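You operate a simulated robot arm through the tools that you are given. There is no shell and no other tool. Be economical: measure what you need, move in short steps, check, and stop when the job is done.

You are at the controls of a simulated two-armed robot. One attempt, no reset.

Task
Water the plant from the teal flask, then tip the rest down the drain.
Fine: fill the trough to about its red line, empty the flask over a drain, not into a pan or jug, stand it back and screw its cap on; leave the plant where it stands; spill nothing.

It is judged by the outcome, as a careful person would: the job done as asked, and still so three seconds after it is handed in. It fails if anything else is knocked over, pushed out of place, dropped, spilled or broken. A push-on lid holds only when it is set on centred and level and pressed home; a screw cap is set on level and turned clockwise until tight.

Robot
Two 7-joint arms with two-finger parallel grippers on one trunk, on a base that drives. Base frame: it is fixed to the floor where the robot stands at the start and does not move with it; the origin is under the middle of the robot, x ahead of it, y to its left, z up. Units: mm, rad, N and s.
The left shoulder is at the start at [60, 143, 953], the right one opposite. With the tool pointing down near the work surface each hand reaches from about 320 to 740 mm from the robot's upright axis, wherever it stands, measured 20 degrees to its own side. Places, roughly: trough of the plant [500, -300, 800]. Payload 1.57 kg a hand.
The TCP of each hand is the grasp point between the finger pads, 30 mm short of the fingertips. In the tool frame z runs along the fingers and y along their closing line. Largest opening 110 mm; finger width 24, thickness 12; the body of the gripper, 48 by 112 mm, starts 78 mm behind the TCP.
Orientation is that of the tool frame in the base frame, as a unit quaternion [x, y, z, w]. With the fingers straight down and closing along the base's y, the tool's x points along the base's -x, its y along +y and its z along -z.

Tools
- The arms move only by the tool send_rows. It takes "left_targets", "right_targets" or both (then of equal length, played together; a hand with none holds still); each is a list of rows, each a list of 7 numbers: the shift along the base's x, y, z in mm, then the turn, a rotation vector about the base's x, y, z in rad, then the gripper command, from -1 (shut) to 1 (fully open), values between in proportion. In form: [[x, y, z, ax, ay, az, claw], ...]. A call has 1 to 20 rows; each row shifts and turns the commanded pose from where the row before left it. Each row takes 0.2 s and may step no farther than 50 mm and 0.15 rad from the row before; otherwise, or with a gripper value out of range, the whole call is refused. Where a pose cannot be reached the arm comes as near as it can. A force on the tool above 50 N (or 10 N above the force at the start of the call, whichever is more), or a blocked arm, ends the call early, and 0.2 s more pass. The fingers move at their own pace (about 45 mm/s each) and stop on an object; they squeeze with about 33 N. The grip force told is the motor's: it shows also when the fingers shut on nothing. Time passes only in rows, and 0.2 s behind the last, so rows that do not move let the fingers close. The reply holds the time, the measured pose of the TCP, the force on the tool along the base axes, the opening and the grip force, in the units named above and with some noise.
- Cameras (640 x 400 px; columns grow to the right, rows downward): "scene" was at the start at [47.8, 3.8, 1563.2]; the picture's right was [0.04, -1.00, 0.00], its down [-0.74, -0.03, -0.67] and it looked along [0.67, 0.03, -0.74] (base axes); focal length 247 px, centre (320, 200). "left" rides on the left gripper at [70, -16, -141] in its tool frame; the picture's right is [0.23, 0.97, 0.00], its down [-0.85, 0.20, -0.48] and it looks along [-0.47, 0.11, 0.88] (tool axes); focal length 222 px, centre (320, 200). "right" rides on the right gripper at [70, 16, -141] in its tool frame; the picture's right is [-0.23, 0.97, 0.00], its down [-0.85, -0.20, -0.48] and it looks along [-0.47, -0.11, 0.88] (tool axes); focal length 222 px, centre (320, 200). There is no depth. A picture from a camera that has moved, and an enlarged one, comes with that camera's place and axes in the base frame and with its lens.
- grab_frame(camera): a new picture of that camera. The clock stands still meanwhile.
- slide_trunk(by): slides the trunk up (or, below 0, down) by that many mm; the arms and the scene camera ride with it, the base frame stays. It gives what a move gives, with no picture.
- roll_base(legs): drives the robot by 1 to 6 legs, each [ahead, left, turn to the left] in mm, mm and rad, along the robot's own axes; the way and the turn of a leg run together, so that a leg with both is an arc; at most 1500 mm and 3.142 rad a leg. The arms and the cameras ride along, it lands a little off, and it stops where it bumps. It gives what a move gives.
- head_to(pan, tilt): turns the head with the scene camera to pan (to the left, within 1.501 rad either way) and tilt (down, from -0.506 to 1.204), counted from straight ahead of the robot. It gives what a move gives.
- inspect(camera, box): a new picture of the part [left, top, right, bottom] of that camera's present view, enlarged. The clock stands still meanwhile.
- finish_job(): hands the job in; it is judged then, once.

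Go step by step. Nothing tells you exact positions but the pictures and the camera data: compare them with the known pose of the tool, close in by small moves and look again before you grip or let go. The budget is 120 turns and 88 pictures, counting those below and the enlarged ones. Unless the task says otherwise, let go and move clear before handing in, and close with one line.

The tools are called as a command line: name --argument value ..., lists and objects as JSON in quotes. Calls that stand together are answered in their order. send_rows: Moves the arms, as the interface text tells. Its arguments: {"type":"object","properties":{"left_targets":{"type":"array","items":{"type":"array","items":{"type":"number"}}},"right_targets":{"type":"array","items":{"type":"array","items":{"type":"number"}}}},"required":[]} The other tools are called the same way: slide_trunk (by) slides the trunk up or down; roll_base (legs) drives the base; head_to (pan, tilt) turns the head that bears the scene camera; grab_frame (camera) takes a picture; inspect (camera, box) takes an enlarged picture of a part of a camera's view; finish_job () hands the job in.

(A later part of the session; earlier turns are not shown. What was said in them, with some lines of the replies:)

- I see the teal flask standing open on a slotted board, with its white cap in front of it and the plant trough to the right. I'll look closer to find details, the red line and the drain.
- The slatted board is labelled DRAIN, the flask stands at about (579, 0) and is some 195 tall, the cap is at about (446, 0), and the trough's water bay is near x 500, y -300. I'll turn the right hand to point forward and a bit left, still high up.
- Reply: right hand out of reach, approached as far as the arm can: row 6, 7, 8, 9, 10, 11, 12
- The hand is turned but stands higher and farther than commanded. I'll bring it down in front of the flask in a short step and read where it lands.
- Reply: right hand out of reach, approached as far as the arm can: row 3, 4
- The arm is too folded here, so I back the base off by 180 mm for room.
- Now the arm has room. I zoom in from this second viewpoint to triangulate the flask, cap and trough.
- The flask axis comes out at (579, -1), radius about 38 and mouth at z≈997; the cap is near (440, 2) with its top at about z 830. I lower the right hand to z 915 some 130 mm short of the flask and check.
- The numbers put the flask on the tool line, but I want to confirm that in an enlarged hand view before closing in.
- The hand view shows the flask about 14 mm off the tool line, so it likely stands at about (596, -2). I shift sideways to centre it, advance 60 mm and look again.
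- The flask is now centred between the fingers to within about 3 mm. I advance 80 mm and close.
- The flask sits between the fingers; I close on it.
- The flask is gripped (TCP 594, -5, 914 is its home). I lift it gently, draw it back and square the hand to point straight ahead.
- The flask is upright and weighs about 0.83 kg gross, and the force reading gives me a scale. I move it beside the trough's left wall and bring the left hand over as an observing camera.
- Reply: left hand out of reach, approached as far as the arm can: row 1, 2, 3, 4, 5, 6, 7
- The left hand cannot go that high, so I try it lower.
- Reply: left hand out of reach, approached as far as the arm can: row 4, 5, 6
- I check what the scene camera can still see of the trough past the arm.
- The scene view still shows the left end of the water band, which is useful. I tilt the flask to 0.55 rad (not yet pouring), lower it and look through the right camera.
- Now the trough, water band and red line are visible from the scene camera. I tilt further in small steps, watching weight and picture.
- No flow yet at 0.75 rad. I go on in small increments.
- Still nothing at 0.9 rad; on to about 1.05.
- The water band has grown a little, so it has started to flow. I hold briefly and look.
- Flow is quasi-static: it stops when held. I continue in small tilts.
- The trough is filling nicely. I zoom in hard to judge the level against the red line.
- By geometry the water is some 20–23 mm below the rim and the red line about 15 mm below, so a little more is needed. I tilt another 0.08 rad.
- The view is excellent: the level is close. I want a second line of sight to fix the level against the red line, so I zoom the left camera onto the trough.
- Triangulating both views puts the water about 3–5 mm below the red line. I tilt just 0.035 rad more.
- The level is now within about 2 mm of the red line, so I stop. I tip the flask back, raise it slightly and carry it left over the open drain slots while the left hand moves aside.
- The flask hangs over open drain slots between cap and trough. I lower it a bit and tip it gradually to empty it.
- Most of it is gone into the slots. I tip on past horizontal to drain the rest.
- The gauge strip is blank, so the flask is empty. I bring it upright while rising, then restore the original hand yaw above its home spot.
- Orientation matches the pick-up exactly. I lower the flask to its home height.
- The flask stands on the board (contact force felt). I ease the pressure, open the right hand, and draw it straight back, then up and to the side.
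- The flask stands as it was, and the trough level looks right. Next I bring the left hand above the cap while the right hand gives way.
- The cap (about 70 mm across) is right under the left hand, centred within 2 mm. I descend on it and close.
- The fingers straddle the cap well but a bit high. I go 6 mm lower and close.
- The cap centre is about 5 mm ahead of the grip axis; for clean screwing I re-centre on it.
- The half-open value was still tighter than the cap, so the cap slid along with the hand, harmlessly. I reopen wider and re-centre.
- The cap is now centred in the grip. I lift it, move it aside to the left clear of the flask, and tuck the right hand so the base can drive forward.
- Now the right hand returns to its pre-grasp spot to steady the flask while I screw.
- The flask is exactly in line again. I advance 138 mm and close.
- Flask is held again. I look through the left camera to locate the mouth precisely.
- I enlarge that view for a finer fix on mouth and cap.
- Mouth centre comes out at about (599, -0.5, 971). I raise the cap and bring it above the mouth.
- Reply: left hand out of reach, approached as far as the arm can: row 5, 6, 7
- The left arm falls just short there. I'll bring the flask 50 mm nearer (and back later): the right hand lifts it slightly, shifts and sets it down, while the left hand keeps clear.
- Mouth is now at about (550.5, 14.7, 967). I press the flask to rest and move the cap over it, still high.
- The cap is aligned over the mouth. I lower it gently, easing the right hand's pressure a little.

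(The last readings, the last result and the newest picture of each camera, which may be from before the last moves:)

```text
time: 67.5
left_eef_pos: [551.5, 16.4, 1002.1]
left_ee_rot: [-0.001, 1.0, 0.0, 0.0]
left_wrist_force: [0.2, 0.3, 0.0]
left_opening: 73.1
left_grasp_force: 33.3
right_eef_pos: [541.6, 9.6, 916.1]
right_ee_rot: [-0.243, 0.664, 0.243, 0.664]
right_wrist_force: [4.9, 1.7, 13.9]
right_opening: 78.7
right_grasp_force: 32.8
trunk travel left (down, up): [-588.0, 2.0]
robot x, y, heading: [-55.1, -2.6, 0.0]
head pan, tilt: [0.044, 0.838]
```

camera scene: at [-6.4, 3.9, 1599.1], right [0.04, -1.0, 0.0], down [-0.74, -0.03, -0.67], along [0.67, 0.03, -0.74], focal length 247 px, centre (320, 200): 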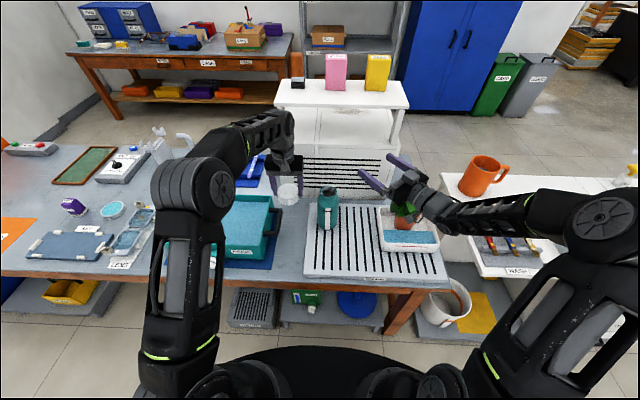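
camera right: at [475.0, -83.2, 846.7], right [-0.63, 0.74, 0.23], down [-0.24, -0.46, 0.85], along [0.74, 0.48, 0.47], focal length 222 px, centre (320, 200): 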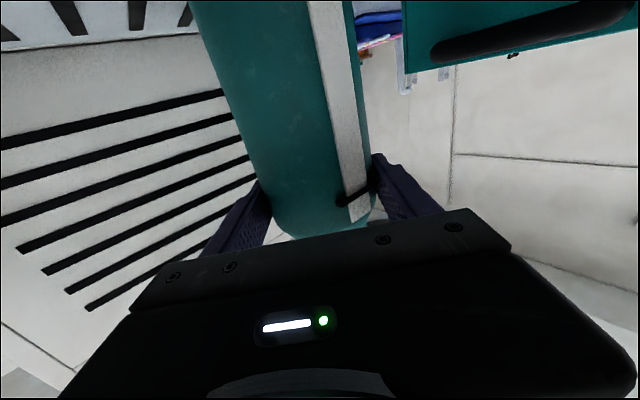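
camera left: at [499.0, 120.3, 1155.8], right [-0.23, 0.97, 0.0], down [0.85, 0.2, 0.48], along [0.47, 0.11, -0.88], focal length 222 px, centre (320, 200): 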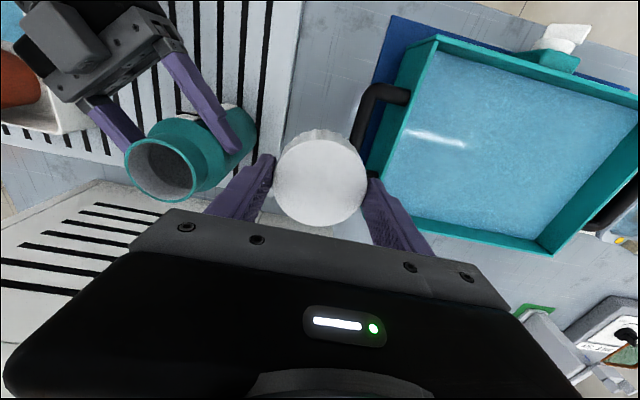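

No contact yet; I keep lowering in small steps.

send_rows --left_targets '[[0, 0, -2, 0, 0, 0, -1], [0, 0, -2, 0, 0, 0, -1], [0, 0, -2, 0, 0, 0, -1], [0, 0, -2, 0, 0, 0, -1], [0, 0, 0, 0, 0, 0, -1]]'

inspect --camera "scene" --box '[285, 165, 365, 225]'

```text
time: 68.8
left_eef_pos: [548.8, 15.1, 997.0]
left_ee_rot: [0.0, 1.0, -0.001, 0.0]
left_wrist_force: [-23.4, 3.8, 33.7]
left_opening: 73.1
left_grasp_force: 32.4
right_eef_pos: [541.8, 8.8, 914.8]
right_ee_rot: [-0.242, 0.666, 0.242, 0.664]
right_wrist_force: [27.8, 6.1, -2.9]
right_opening: 78.5
right_grasp_force: 32.8
trunk travel left (down, up): [-588.0, 2.0]
robot x, y, heading: [-51.4, -1.7, -0.0]
head pan, tilt: [0.044, 0.838]
```

```text
6.67 times, centred on (325, 195) of scene
camera zoom: at [-9.7, 5.2, 1599.5], right [0.05, -1.0, 0.0], down [-0.74, -0.03, -0.67], along [0.67, 0.03, -0.74], focal length 1649 px, centre (287, 233)
```

zoom: 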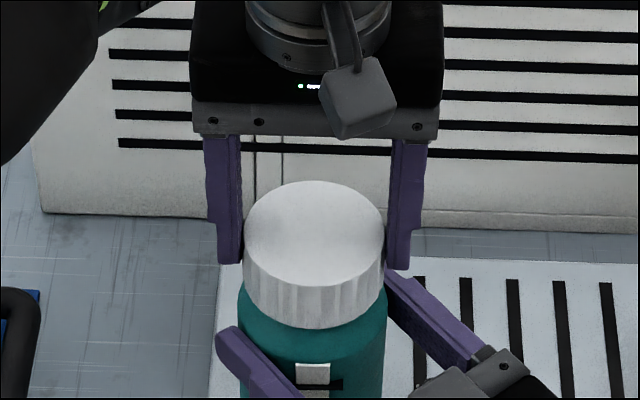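

The cap rubs on one side, and the flask pushes it toward -x, so it sits too far ahead. I lift off a little, shift 2.5 mm back and retry softly.

send_rows --left_targets '[[0, 0, 4, 0, 0, 0, -1], [0, 0, 4, 0, 0, 0, -1], [-1, 0, 0, 0, 0, 0, -1], [0, 0, 0, 0, 0, 0, -1]]'

inspect --camera "left" --box '[200, 60, 440, 230]'

```text
time: 69.8
left_eef_pos: [551.7, 17.3, 998.8]
left_ee_rot: [-0.002, 1.0, 0.001, -0.002]
left_wrist_force: [-9.0, 2.2, -23.8]
left_opening: 73.4
left_grasp_force: 32.4
right_eef_pos: [542.4, 10.0, 917.8]
right_ee_rot: [-0.241, 0.663, 0.243, 0.666]
right_wrist_force: [8.0, -1.5, 20.2]
right_opening: 78.8
right_grasp_force: 33.4
trunk travel left (down, up): [-588.0, 2.0]
robot x, y, heading: [-50.9, 0.1, 0.002]
head pan, tilt: [0.044, 0.838]
```

```text
2.35 times, centred on (320, 145) of left
camera zoom: at [481.1, -0.7, 1142.6], right [-0.23, 0.97, 0.0], down [0.86, 0.2, 0.48], along [0.46, 0.11, -0.88], focal length 523 px, centre (320, 329)
```

zoom: 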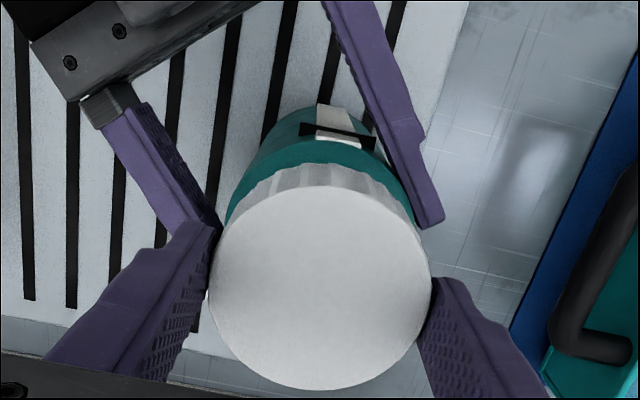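

The cap now resists lifting, so it has caught on the neck thread. I relax the pull and shift slightly to null the side load.

send_rows --left_targets '[[-1, 0, -2, 0, 0, 0, -1], [0, 0, -1, 0, 0, 0, -1], [0, 0, 0, 0, 0, 0, -1]]'

```text
time: 70.5
left_eef_pos: [549.8, 16.0, 998.9]
left_ee_rot: [0.0, 1.0, -0.001, 0.001]
left_wrist_force: [-2.6, 0.7, -23.1]
left_opening: 72.9
left_grasp_force: 32.7
right_eef_pos: [542.7, 11.1, 915.6]
right_ee_rot: [-0.242, 0.664, 0.243, 0.664]
right_wrist_force: [1.7, -0.5, 17.9]
right_opening: 78.8
right_grasp_force: 33.1
trunk travel left (down, up): [-588.0, 2.0]
robot x, y, heading: [-54.8, 0.9, 0.004]
head pan, tilt: [0.044, 0.838]
```

send_rows --left_targets '[[-0.3, 0, -1.5, 0, 0, 0, -1], [0, 0, -1, 0, 0, 0, -1], [0, 0, 0, 0, 0, 0, -1]]'

```text
time: 71.3
left_eef_pos: [550.2, 15.2, 996.8]
left_ee_rot: [-0.002, 1.0, 0.0, 0.002]
left_wrist_force: [2.0, 3.8, -7.6]
left_opening: 73.0
left_grasp_force: 33.0
right_eef_pos: [542.4, 10.2, 914.5]
right_ee_rot: [-0.242, 0.666, 0.243, 0.663]
right_wrist_force: [-1.0, -3.5, 9.6]
right_opening: 78.4
right_grasp_force: 32.9
trunk travel left (down, up): [-588.0, 2.0]
robot x, y, heading: [-49.0, 3.0, 0.006]
head pan, tilt: [0.044, 0.838]
```

Loads are nearly nulled. I now turn the cap clockwise with slight downward pressure.

send_rows --left_targets '[[-0.2, 0, -1.2, 0, 0, 0, -1], [0, 0, -0.1, 0, 0, -0.12, -1], [0, 0, -0.1, 0, 0, -0.12, -1], [0, 0, -0.1, 0, 0, -0.12, -1], [0, 0, -0.1, 0, 0, -0.12, -1], [0, 0, -0.1, 0, 0, -0.12, -1], [0, 0, -0.1, 0, 0, -0.12, -1], [0, 0, -0.1, 0, 0, -0.12, -1], [0, 0, -0.1, 0, 0, -0.12, -1], [0, 0, 0, 0, 0, 0, -1]]'

inspect --camera "left" --box '[200, 60, 440, 230]'

```text
time: 73.5
left_eef_pos: [547.8, 15.7, 996.4]
left_ee_rot: [0.462, 0.887, 0.001, 0.001]
left_wrist_force: [13.4, 6.2, 24.9]
left_opening: 72.9
left_grasp_force: 32.5
right_eef_pos: [541.3, 9.1, 914.6]
right_ee_rot: [-0.242, 0.666, 0.243, 0.663]
right_wrist_force: [-11.0, -8.7, -10.6]
right_opening: 78.5
right_grasp_force: 32.9
trunk travel left (down, up): [-588.0, 2.0]
robot x, y, heading: [-57.5, 0.7, -0.001]
head pan, tilt: [0.044, 0.838]
```

```text
2.35 times, centred on (320, 145) of left
camera zoom: at [494.6, 63.6, 1138.6], right [0.67, 0.74, 0.0], down [0.65, -0.59, 0.48], along [0.36, -0.32, -0.88], focal length 523 px, centre (320, 329)
```

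zoom: 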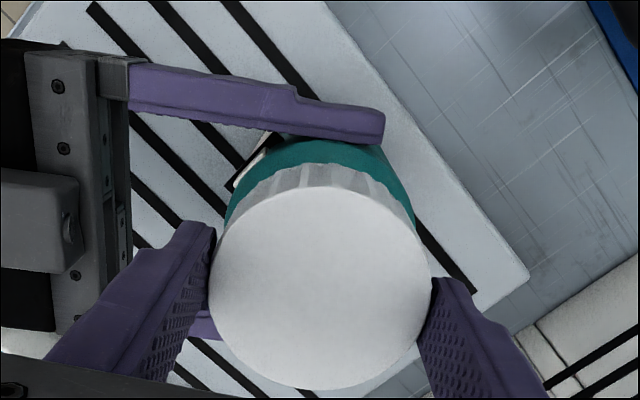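

The cap turned with the fingers by about 0.96 rad. I trim the loads and keep turning.

send_rows --left_targets '[[0.6, 0.3, 1, 0, 0, -0.1, -1], [0, 0, -0.1, 0, 0, -0.12, -1], [0, 0, -0.1, 0, 0, -0.12, -1], [0, 0, -0.1, 0, 0, -0.12, -1], [0, 0, -0.1, 0, 0, -0.12, -1], [0, 0, -0.1, 0, 0, -0.12, -1], [0, 0, -0.1, 0, 0, -0.12, -1], [0, 0, -0.1, 0, 0, -0.12, -1], [0, 0, 0, 0, 0, 0, -1]]'

```text
time: 75.5
left_eef_pos: [548.0, 15.6, 994.8]
left_ee_rot: [0.814, 0.581, 0.001, 0.002]
left_wrist_force: [7.5, 7.9, 27.2]
left_opening: 72.8
left_grasp_force: 32.9
right_eef_pos: [540.1, 9.1, 915.1]
right_ee_rot: [-0.241, 0.666, 0.242, 0.664]
right_wrist_force: [-12.2, -6.8, -16.8]
right_opening: 78.6
right_grasp_force: 33.1
trunk travel left (down, up): [-588.0, 2.0]
robot x, y, heading: [-53.5, -3.5, 0.003]
head pan, tilt: [0.044, 0.838]
```

Turned 1.9 rad with the cap sinking slightly. I continue.

send_rows --left_targets '[[0.4, 0.3, 0.6, 0, 0, -0.1, -1], [0, 0, -0.1, 0, 0, -0.12, -1], [0, 0, -0.1, 0, 0, -0.12, -1], [0, 0, -0.1, 0, 0, -0.12, -1], [0, 0, -0.1, 0, 0, -0.12, -1], [0, 0, -0.1, 0, 0, -0.12, -1], [0, 0, -0.1, 0, 0, -0.12, -1], [0, 0, 0, 0, 0, 0, -1]]'

inspect --camera "scene" --box '[285, 165, 365, 225]'

```text
time: 77.3
left_eef_pos: [549.7, 15.8, 994.8]
left_ee_rot: [0.978, 0.208, 0.0, 0.0]
left_wrist_force: [11.5, 5.9, 7.9]
left_opening: 73.2
left_grasp_force: 32.8
right_eef_pos: [541.5, 9.1, 915.4]
right_ee_rot: [-0.242, 0.664, 0.244, 0.664]
right_wrist_force: [-12.6, -7.9, -7.4]
right_opening: 78.8
right_grasp_force: 33.4
trunk travel left (down, up): [-588.0, 2.0]
robot x, y, heading: [-52.0, 2.1, 0.002]
head pan, tilt: [0.044, 0.838]
```

```text
6.67 times, centred on (325, 195) of scene
camera zoom: at [-7.2, 3.8, 1599.2], right [0.04, -1.0, 0.0], down [-0.74, -0.03, -0.67], along [0.67, 0.03, -0.74], focal length 1649 px, centre (287, 233)
```

zoom: 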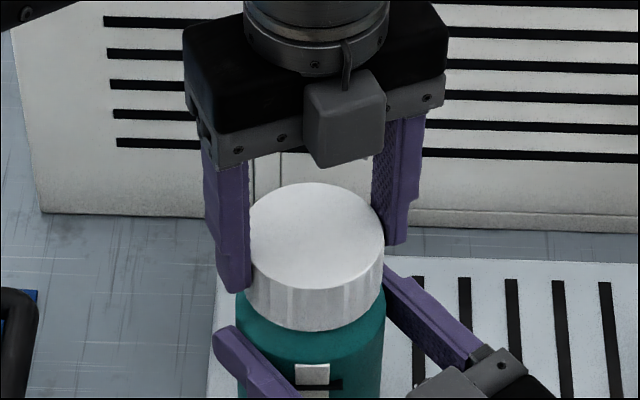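

Turned 2.7 rad, and the cap sits level. I turn further as the wrist allows.

send_rows --left_targets '[[0.4, 0.3, 0, 0, 0, -0.1, -1], [0, 0, -0.1, 0, 0, -0.12, -1], [0, 0, -0.1, 0, 0, -0.12, -1], [0, 0, -0.1, 0, 0, -0.12, -1], [0, 0, -0.1, 0, 0, -0.12, -1], [0, 0, 0, 0, 0, 0, -1]]'

inspect --camera "left" --box '[200, 60, 440, 230]'

```text
time: 78.8
left_eef_pos: [549.5, 16.5, 995.2]
left_ee_rot: [0.997, -0.081, 0.0, 0.0]
left_wrist_force: [10.1, -3.0, -1.2]
left_opening: 73.1
left_grasp_force: 32.8
right_eef_pos: [542.0, 10.3, 915.9]
right_ee_rot: [-0.242, 0.664, 0.244, 0.664]
right_wrist_force: [-9.8, 1.9, 0.8]
right_opening: 78.2
right_grasp_force: 32.9
trunk travel left (down, up): [-588.0, 2.0]
robot x, y, heading: [-53.4, -0.4, 0.004]
head pan, tilt: [0.044, 0.838]
```

```text
2.35 times, centred on (320, 145) of left
camera zoom: at [621.0, 21.0, 1137.7], right [0.07, -1.0, 0.0], down [-0.88, -0.06, 0.48], along [-0.48, -0.03, -0.88], focal length 523 px, centre (320, 329)
```

zoom: 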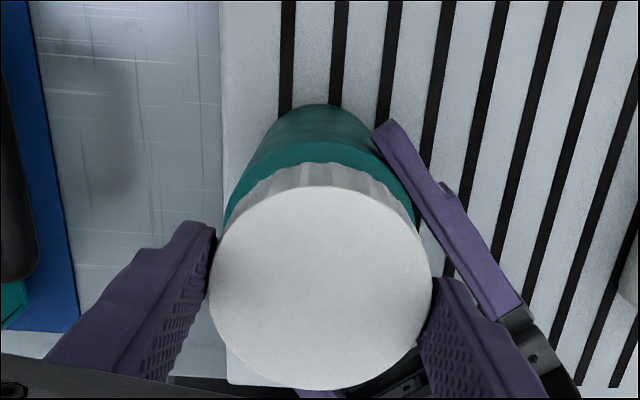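

Turned 3.3 rad and still moving freely with the cap. I release, wind the hand back, and regrip for more turn.

send_rows --left_targets '[[0, 0, 0, 0, 0, 0, 0.7], [0, 0, 0, 0, 0, 0, 0.7], [0, 0, 0, 0, 0, 0.14, 0.7], [0, 0, 0, 0, 0, 0.15, 0.7], [0, 0, 0, 0, 0, 0.15, 0.7], [0, 0, 0, 0, 0, 0.15, 0.7], [0, 0, 0, 0, 0, 0.15, 0.7], [0, 0, 0, 0, 0, 0.15, 0.7], [0, 0, 0, 0, 0, 0.15, 0.7], [0, 0, 0, 0, 0, 0.15, 0.7], [0, 0, 0, 0, 0, 0.15, 0.7], [0, 0, 0, 0, 0, 0.15, 0.7], [0, 0, 0, 0, 0, 0.15, 0.7], [0, 0, 0, 0, 0, 0.15, 0.7], [0, 0, 0, 0, 0, 0.15, 0.7], [0, 0, 0, 0, 0, 0.15, 0.7], [0, 0, 0, 0, 0, 0.15, 0.7], [0, 0, 0, 0, 0, 0.15, 0.7], [0, 0, 0, 0, 0, 0.15, 0.7], [0, 0, 0, 0, 0, 0.15, 0.7]]'

inspect --camera "left" --box '[200, 60, 440, 230]'

```text
time: 83.0
left_eef_pos: [549.0, 14.8, 994.5]
left_ee_rot: [0.299, 0.954, 0.0, 0.0]
left_wrist_force: [-0.2, 0.9, -0.1]
left_opening: 93.4
left_grasp_force: 0.1
right_eef_pos: [542.7, 10.0, 915.7]
right_ee_rot: [-0.242, 0.664, 0.243, 0.664]
right_wrist_force: [4.0, -0.7, 7.5]
right_opening: 78.6
right_grasp_force: 33.0
trunk travel left (down, up): [-588.0, 2.0]
robot x, y, heading: [-54.4, -0.9, -0.001]
head pan, tilt: [0.044, 0.838]
```

```text
2.35 times, centred on (320, 145) of left
camera zoom: at [483.3, 42.5, 1136.4], right [0.37, 0.93, 0.0], down [0.82, -0.33, 0.48], along [0.44, -0.18, -0.88], focal length 523 px, centre (320, 329)
```

zoom: 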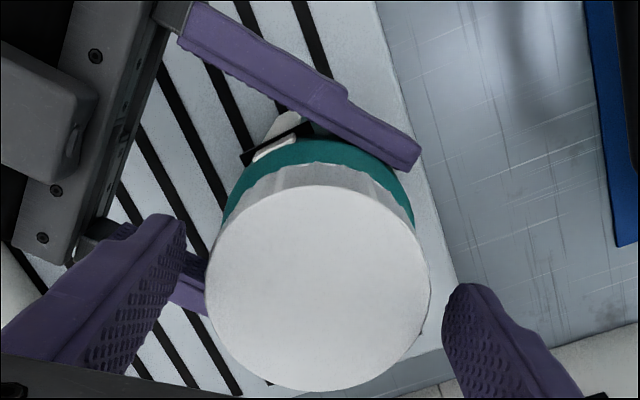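

The cap stays seated and level. I grip again and turn on.

send_rows --left_targets '[[0, 0, 0, 0, 0, 0, -1], [0, 0, 0, 0, 0, 0, -1], [0, 0, 0, 0, 0, 0, -1], [0, 0, -0.1, 0, 0, -0.12, -1], [0, 0, -0.1, 0, 0, -0.12, -1], [0, 0, -0.1, 0, 0, -0.12, -1], [0, 0, -0.1, 0, 0, -0.12, -1], [0, 0, -0.1, 0, 0, -0.12, -1], [0, 0, -0.1, 0, 0, -0.12, -1], [0, 0, -0.1, 0, 0, -0.12, -1], [0, 0, -0.1, 0, 0, -0.12, -1], [0, 0, -0.1, 0, 0, -0.12, -1], [0, 0, -0.1, 0, 0, -0.12, -1], [0, 0, 0, 0, 0, 0, -1]]'

inspect --camera "left" --box '[200, 60, 440, 230]'

```text
time: 86.0
left_eef_pos: [549.3, 16.7, 992.7]
left_ee_rot: [0.787, 0.616, 0.0, 0.0]
left_wrist_force: [2.4, -6.1, 3.5]
left_opening: 69.0
left_grasp_force: 33.3
right_eef_pos: [542.5, 9.4, 914.3]
right_ee_rot: [-0.242, 0.665, 0.244, 0.663]
right_wrist_force: [-1.8, 6.1, -4.6]
right_opening: 78.1
right_grasp_force: 33.3
trunk travel left (down, up): [-588.0, 2.0]
robot x, y, heading: [-51.8, -4.0, -0.002]
head pan, tilt: [0.044, 0.838]
```

```text
2.35 times, centred on (320, 145) of left
camera zoom: at [550.2, 87.5, 1135.9], right [1.0, -0.01, 0.0], down [-0.01, -0.88, 0.48], along [-0.01, -0.48, -0.88], focal length 523 px, centre (320, 329)
```

zoom: 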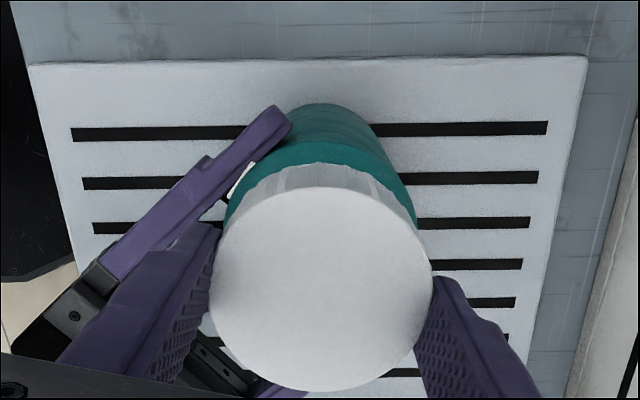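

inspect --camera "left" --box '[275, 120, 365, 176]'

send_rows --left_targets '[[0, 0.4, 0, 0, 0, -0.12, -1], [0, 0, -0.1, 0, 0, -0.12, -1], [0, 0, -0.1, 0, 0, -0.12, -1], [0, 0, -0.1, 0, 0, -0.12, -1], [0, 0, -0.1, 0, 0, -0.12, -1], [0, 0, -0.1, 0, 0, -0.12, -1], [0, 0, -0.1, 0, 0, -0.12, -1], [0, 0, -0.1, 0, 0, -0.12, -1], [0, 0, -0.1, 0, 0, -0.12, -1], [0, 0, -0.1, 0, 0, -0.12, -1], [0, 0, 0, 0, 0, 0, -1]]'

inspect --camera "left" --box '[275, 120, 365, 176]'

```text
7.11 times, centred on (320, 148) of left
camera zoom: at [550.2, 87.5, 1135.9], right [1.0, -0.01, 0.0], down [-0.01, -0.88, 0.48], along [-0.01, -0.48, -0.88], focal length 1580 px, centre (320, 570)
```

zoom: 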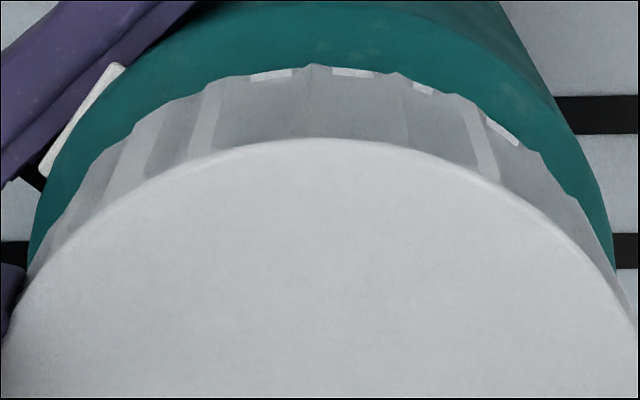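

```text
time: 88.3
left_eef_pos: [549.0, 15.7, 992.7]
left_ee_rot: [0.998, 0.063, 0.001, 0.001]
left_wrist_force: [2.6, -12.0, 9.0]
left_opening: 68.7
left_grasp_force: 33.3
right_eef_pos: [541.0, 9.8, 915.2]
right_ee_rot: [-0.243, 0.664, 0.244, 0.664]
right_wrist_force: [-1.9, 8.0, -0.6]
right_opening: 77.3
right_grasp_force: 33.0
trunk travel left (down, up): [-588.0, 2.0]
robot x, y, heading: [-55.2, -2.8, 0.002]
head pan, tilt: [0.044, 0.838]
```

```text
7.11 times, centred on (320, 148) of left
camera zoom: at [616.8, 41.2, 1135.7], right [0.35, -0.94, 0.0], down [-0.82, -0.3, 0.48], along [-0.45, -0.17, -0.88], focal length 1580 px, centre (320, 570)
```

zoom: 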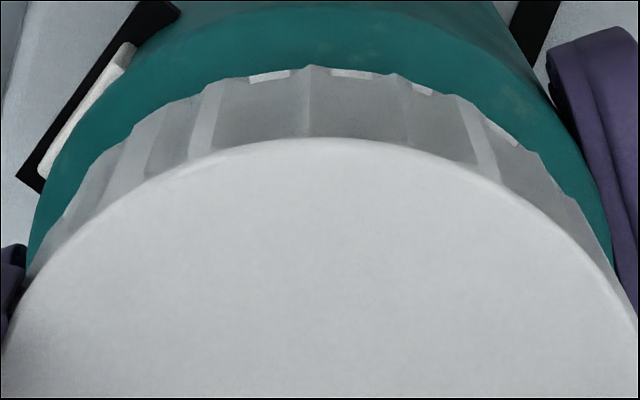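

The cap's ridges stay fixed to the fingers and now the flask itself turns in the right grip too, so the cap is tight. I release it and withdraw the left hand upward.

send_rows --left_targets '[[0, 0, 0, 0, 0, 0, 0.8], [0, 0, 0, 0, 0, 0, 1], [0, 0, 0, 0, 0, 0, 1], [0, 0, 15, 0, 0, 0, 1], [0, 0, 20, 0, 0, 0, 1], [0, 0, 20, 0, 0, 0, 1], [-5, 15, 5, 0, 0, 0.1, 1], [-10, 30, 0, 0, 0, 0.15, 1], [-10, 30, 0, 0, 0, 0.15, 1], [-10, 30, 0, 0, 0, 0.15, 1], [-10, 30, 0, 0, 0, 0.15, 1]]'

inspect --camera "scene" --box '[285, 165, 365, 225]'

```text
time: 90.8
left_eef_pos: [504.6, 151.5, 1052.7]
left_ee_rot: [0.915, 0.403, 0.0, 0.0]
left_wrist_force: [0.5, 0.0, 0.3]
left_opening: 110.1
left_grasp_force: 0.1
right_eef_pos: [540.9, 10.4, 915.6]
right_ee_rot: [-0.242, 0.665, 0.243, 0.664]
right_wrist_force: [-0.1, 0.0, 2.7]
right_opening: 76.9
right_grasp_force: 32.6
trunk travel left (down, up): [-588.0, 2.0]
robot x, y, heading: [-54.9, -1.0, -0.0]
head pan, tilt: [0.044, 0.838]
```

```text
6.67 times, centred on (325, 195) of scene
camera zoom: at [-7.4, 4.5, 1599.2], right [0.04, -1.0, 0.0], down [-0.74, -0.03, -0.67], along [0.67, 0.03, -0.74], focal length 1649 px, centre (287, 233)
```

zoom: 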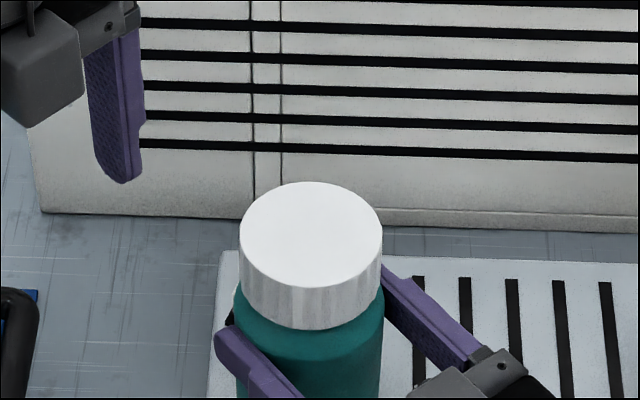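

The cap is on level and tight. Now the right hand carries the flask back to its original spot.

send_rows --right_targets '[[0, 0, 4, 0, 0, 0, -1], [0, 0, 4, 0, 0, 0, -1], [13, -3, 0, 0, 0, 0, -1], [14, -4, 0, 0, 0, 0, -1], [14, -4, 0, 0, 0, 0, -1], [12, -4, 0, 0, 0, 0, -1], [0, 0, -3, 0, 0, 0, -1], [0, 0, -2, 0, 0, 0, -1], [0, 0, -2, 0, 0, 0, -1], [0, 0, -1, 0, 0, 0, -1], [0, 0, 0, 0, 0, 0, -1]]'

```text
time: 93.2
left_eef_pos: [504.6, 151.5, 1052.1]
left_ee_rot: [0.916, 0.402, 0.0, 0.0]
left_wrist_force: [0.1, 0.2, 0.4]
left_opening: 110.0
left_grasp_force: 0.0
right_eef_pos: [595.9, -4.8, 916.3]
right_ee_rot: [-0.242, 0.665, 0.243, 0.664]
right_wrist_force: [0.3, 0.7, -2.3]
right_opening: 77.0
right_grasp_force: 33.3
trunk travel left (down, up): [-588.0, 2.0]
robot x, y, heading: [-52.0, 2.3, 0.003]
head pan, tilt: [0.044, 0.838]
```

send_rows --right_targets '[[0, 0, -0.7, 0, 0, 0, -1], [0, 0, -0.7, 0, 0, 0, -1], [0, 0, 0, 0, 0, 0, -1]]'

```text
time: 94.0
left_eef_pos: [504.4, 150.8, 1052.7]
left_ee_rot: [0.916, 0.402, 0.0, 0.0]
left_wrist_force: [0.2, 0.1, -0.2]
left_opening: 109.9
left_grasp_force: 0.1
right_eef_pos: [596.3, -6.1, 915.3]
right_ee_rot: [-0.241, 0.664, 0.243, 0.665]
right_wrist_force: [-1.2, -0.3, 1.8]
right_opening: 77.0
right_grasp_force: 33.1
trunk travel left (down, up): [-588.0, 2.0]
robot x, y, heading: [-54.2, -3.8, 0.006]
head pan, tilt: [0.044, 0.838]
```

The flask touches down (light contact). I open the right hand, withdraw along its line and rise clear.

send_rows --right_targets '[[0, 0, 0, 0, 0, 0, 0.3], [0, 0, 0, 0, 0, 0, 1], [0, 0, 0, 0, 0, 0, 1], [0, 0, 0, 0, 0, 0, 1], [-12, -10, 0, 0, 0, 0, 1], [-20, -17, 0, 0, 0, 0, 1], [-23, -19, 0, 0, 0, 0, 1], [-23, -19, 0, 0, 0, 0, 1], [-23, -19, 0, 0, 0, 0, 1], [-10, -8, 30, 0, 0, 0, 1], [0, 0, 40, 0, 0, 0, 1], [0, 0, 40, 0, 0, 0, 1], [0, 0, 30, 0, 0, 0, 1]]'

grab_frame --camera "scene"

inspect --camera "scene" --box '[290, 165, 460, 285]'

```text
time: 96.8
left_eef_pos: [503.1, 150.1, 1052.8]
left_ee_rot: [0.916, 0.402, 0.0, 0.0]
left_wrist_force: [0.1, 0.4, 0.1]
left_opening: 110.2
left_grasp_force: 0.1
right_eef_pos: [484.3, -98.9, 1055.4]
right_ee_rot: [-0.242, 0.665, 0.243, 0.664]
right_wrist_force: [-0.4, 0.3, 0.0]
right_opening: 110.0
right_grasp_force: 0.1
trunk travel left (down, up): [-588.0, 2.0]
robot x, y, heading: [-51.4, 0.3, 0.004]
head pan, tilt: [0.044, 0.838]
```

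```text
12 pictures are left
camera scene: at [-7.5, 4.2, 1599.1], right [0.04, -1.0, 0.0], down [-0.74, -0.03, -0.67], along [0.67, 0.03, -0.74], focal length 247 px, centre (320, 200)
```

scene: 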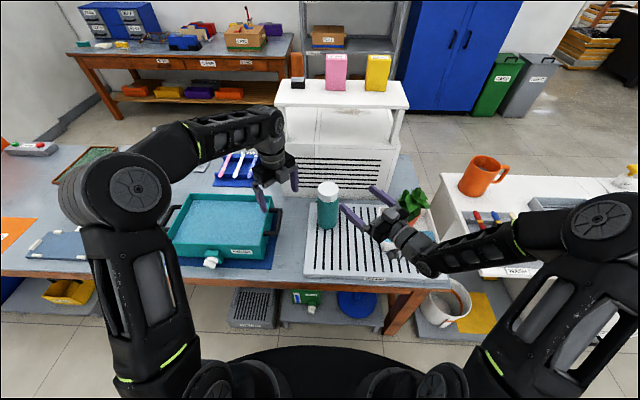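

```text
3.33 times, centred on (375, 225) of scene
camera zoom: at [-7.5, 4.2, 1599.1], right [0.04, -1.0, 0.0], down [-0.74, -0.03, -0.67], along [0.67, 0.03, -0.74], focal length 824 px, centre (137, 117)
```

zoom: 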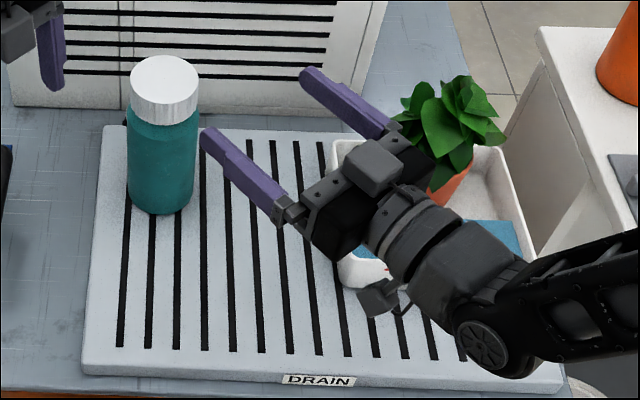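

The flask stands capped in its place and the board is clean. I back the base away and take a last look.

roll_base --legs '[[-180, 0, 0]]'

inspect --camera "scene" --box '[290, 130, 460, 250]'

```text
time: 98.3
left_eef_pos: [318.7, 151.2, 1052.9]
left_ee_rot: [0.915, 0.404, 0.0, 0.0]
left_wrist_force: [-0.8, 0.0, -0.7]
left_opening: 110.2
left_grasp_force: 0.0
right_eef_pos: [299.8, -99.0, 1054.7]
right_ee_rot: [-0.244, 0.664, 0.244, 0.664]
right_wrist_force: [-0.5, 0.4, 0.3]
right_opening: 110.1
right_grasp_force: 0.0
trunk travel left (down, up): [-588.0, 2.0]
robot x, y, heading: [-236.6, 2.7, 0.006]
head pan, tilt: [0.044, 0.838]
```

```text
3.33 times, centred on (375, 190) of scene
camera zoom: at [-193.0, 3.7, 1599.2], right [0.05, -1.0, 0.0], down [-0.74, -0.04, -0.67], along [0.67, 0.03, -0.74], focal length 824 px, centre (137, 233)
```

zoom: 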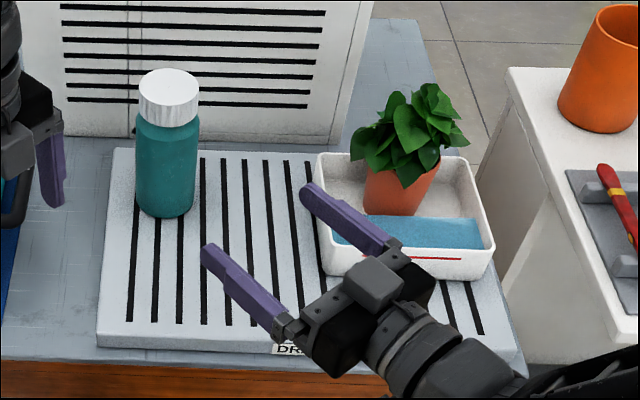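

The plant stands in place with its trough at about the red line. The flask is empty, capped and back home, and nothing is spilled, so I hand in.

finish_job

```text
The job is handed in.
```

I watered the plant to about its red line, 1–3 mm under by my reading of the pictures. The rest of the flask went down the drain board. The flask is back in its place with the cap screwed tight, though its level gauge now faces another way because it turned as I tightened the cap.
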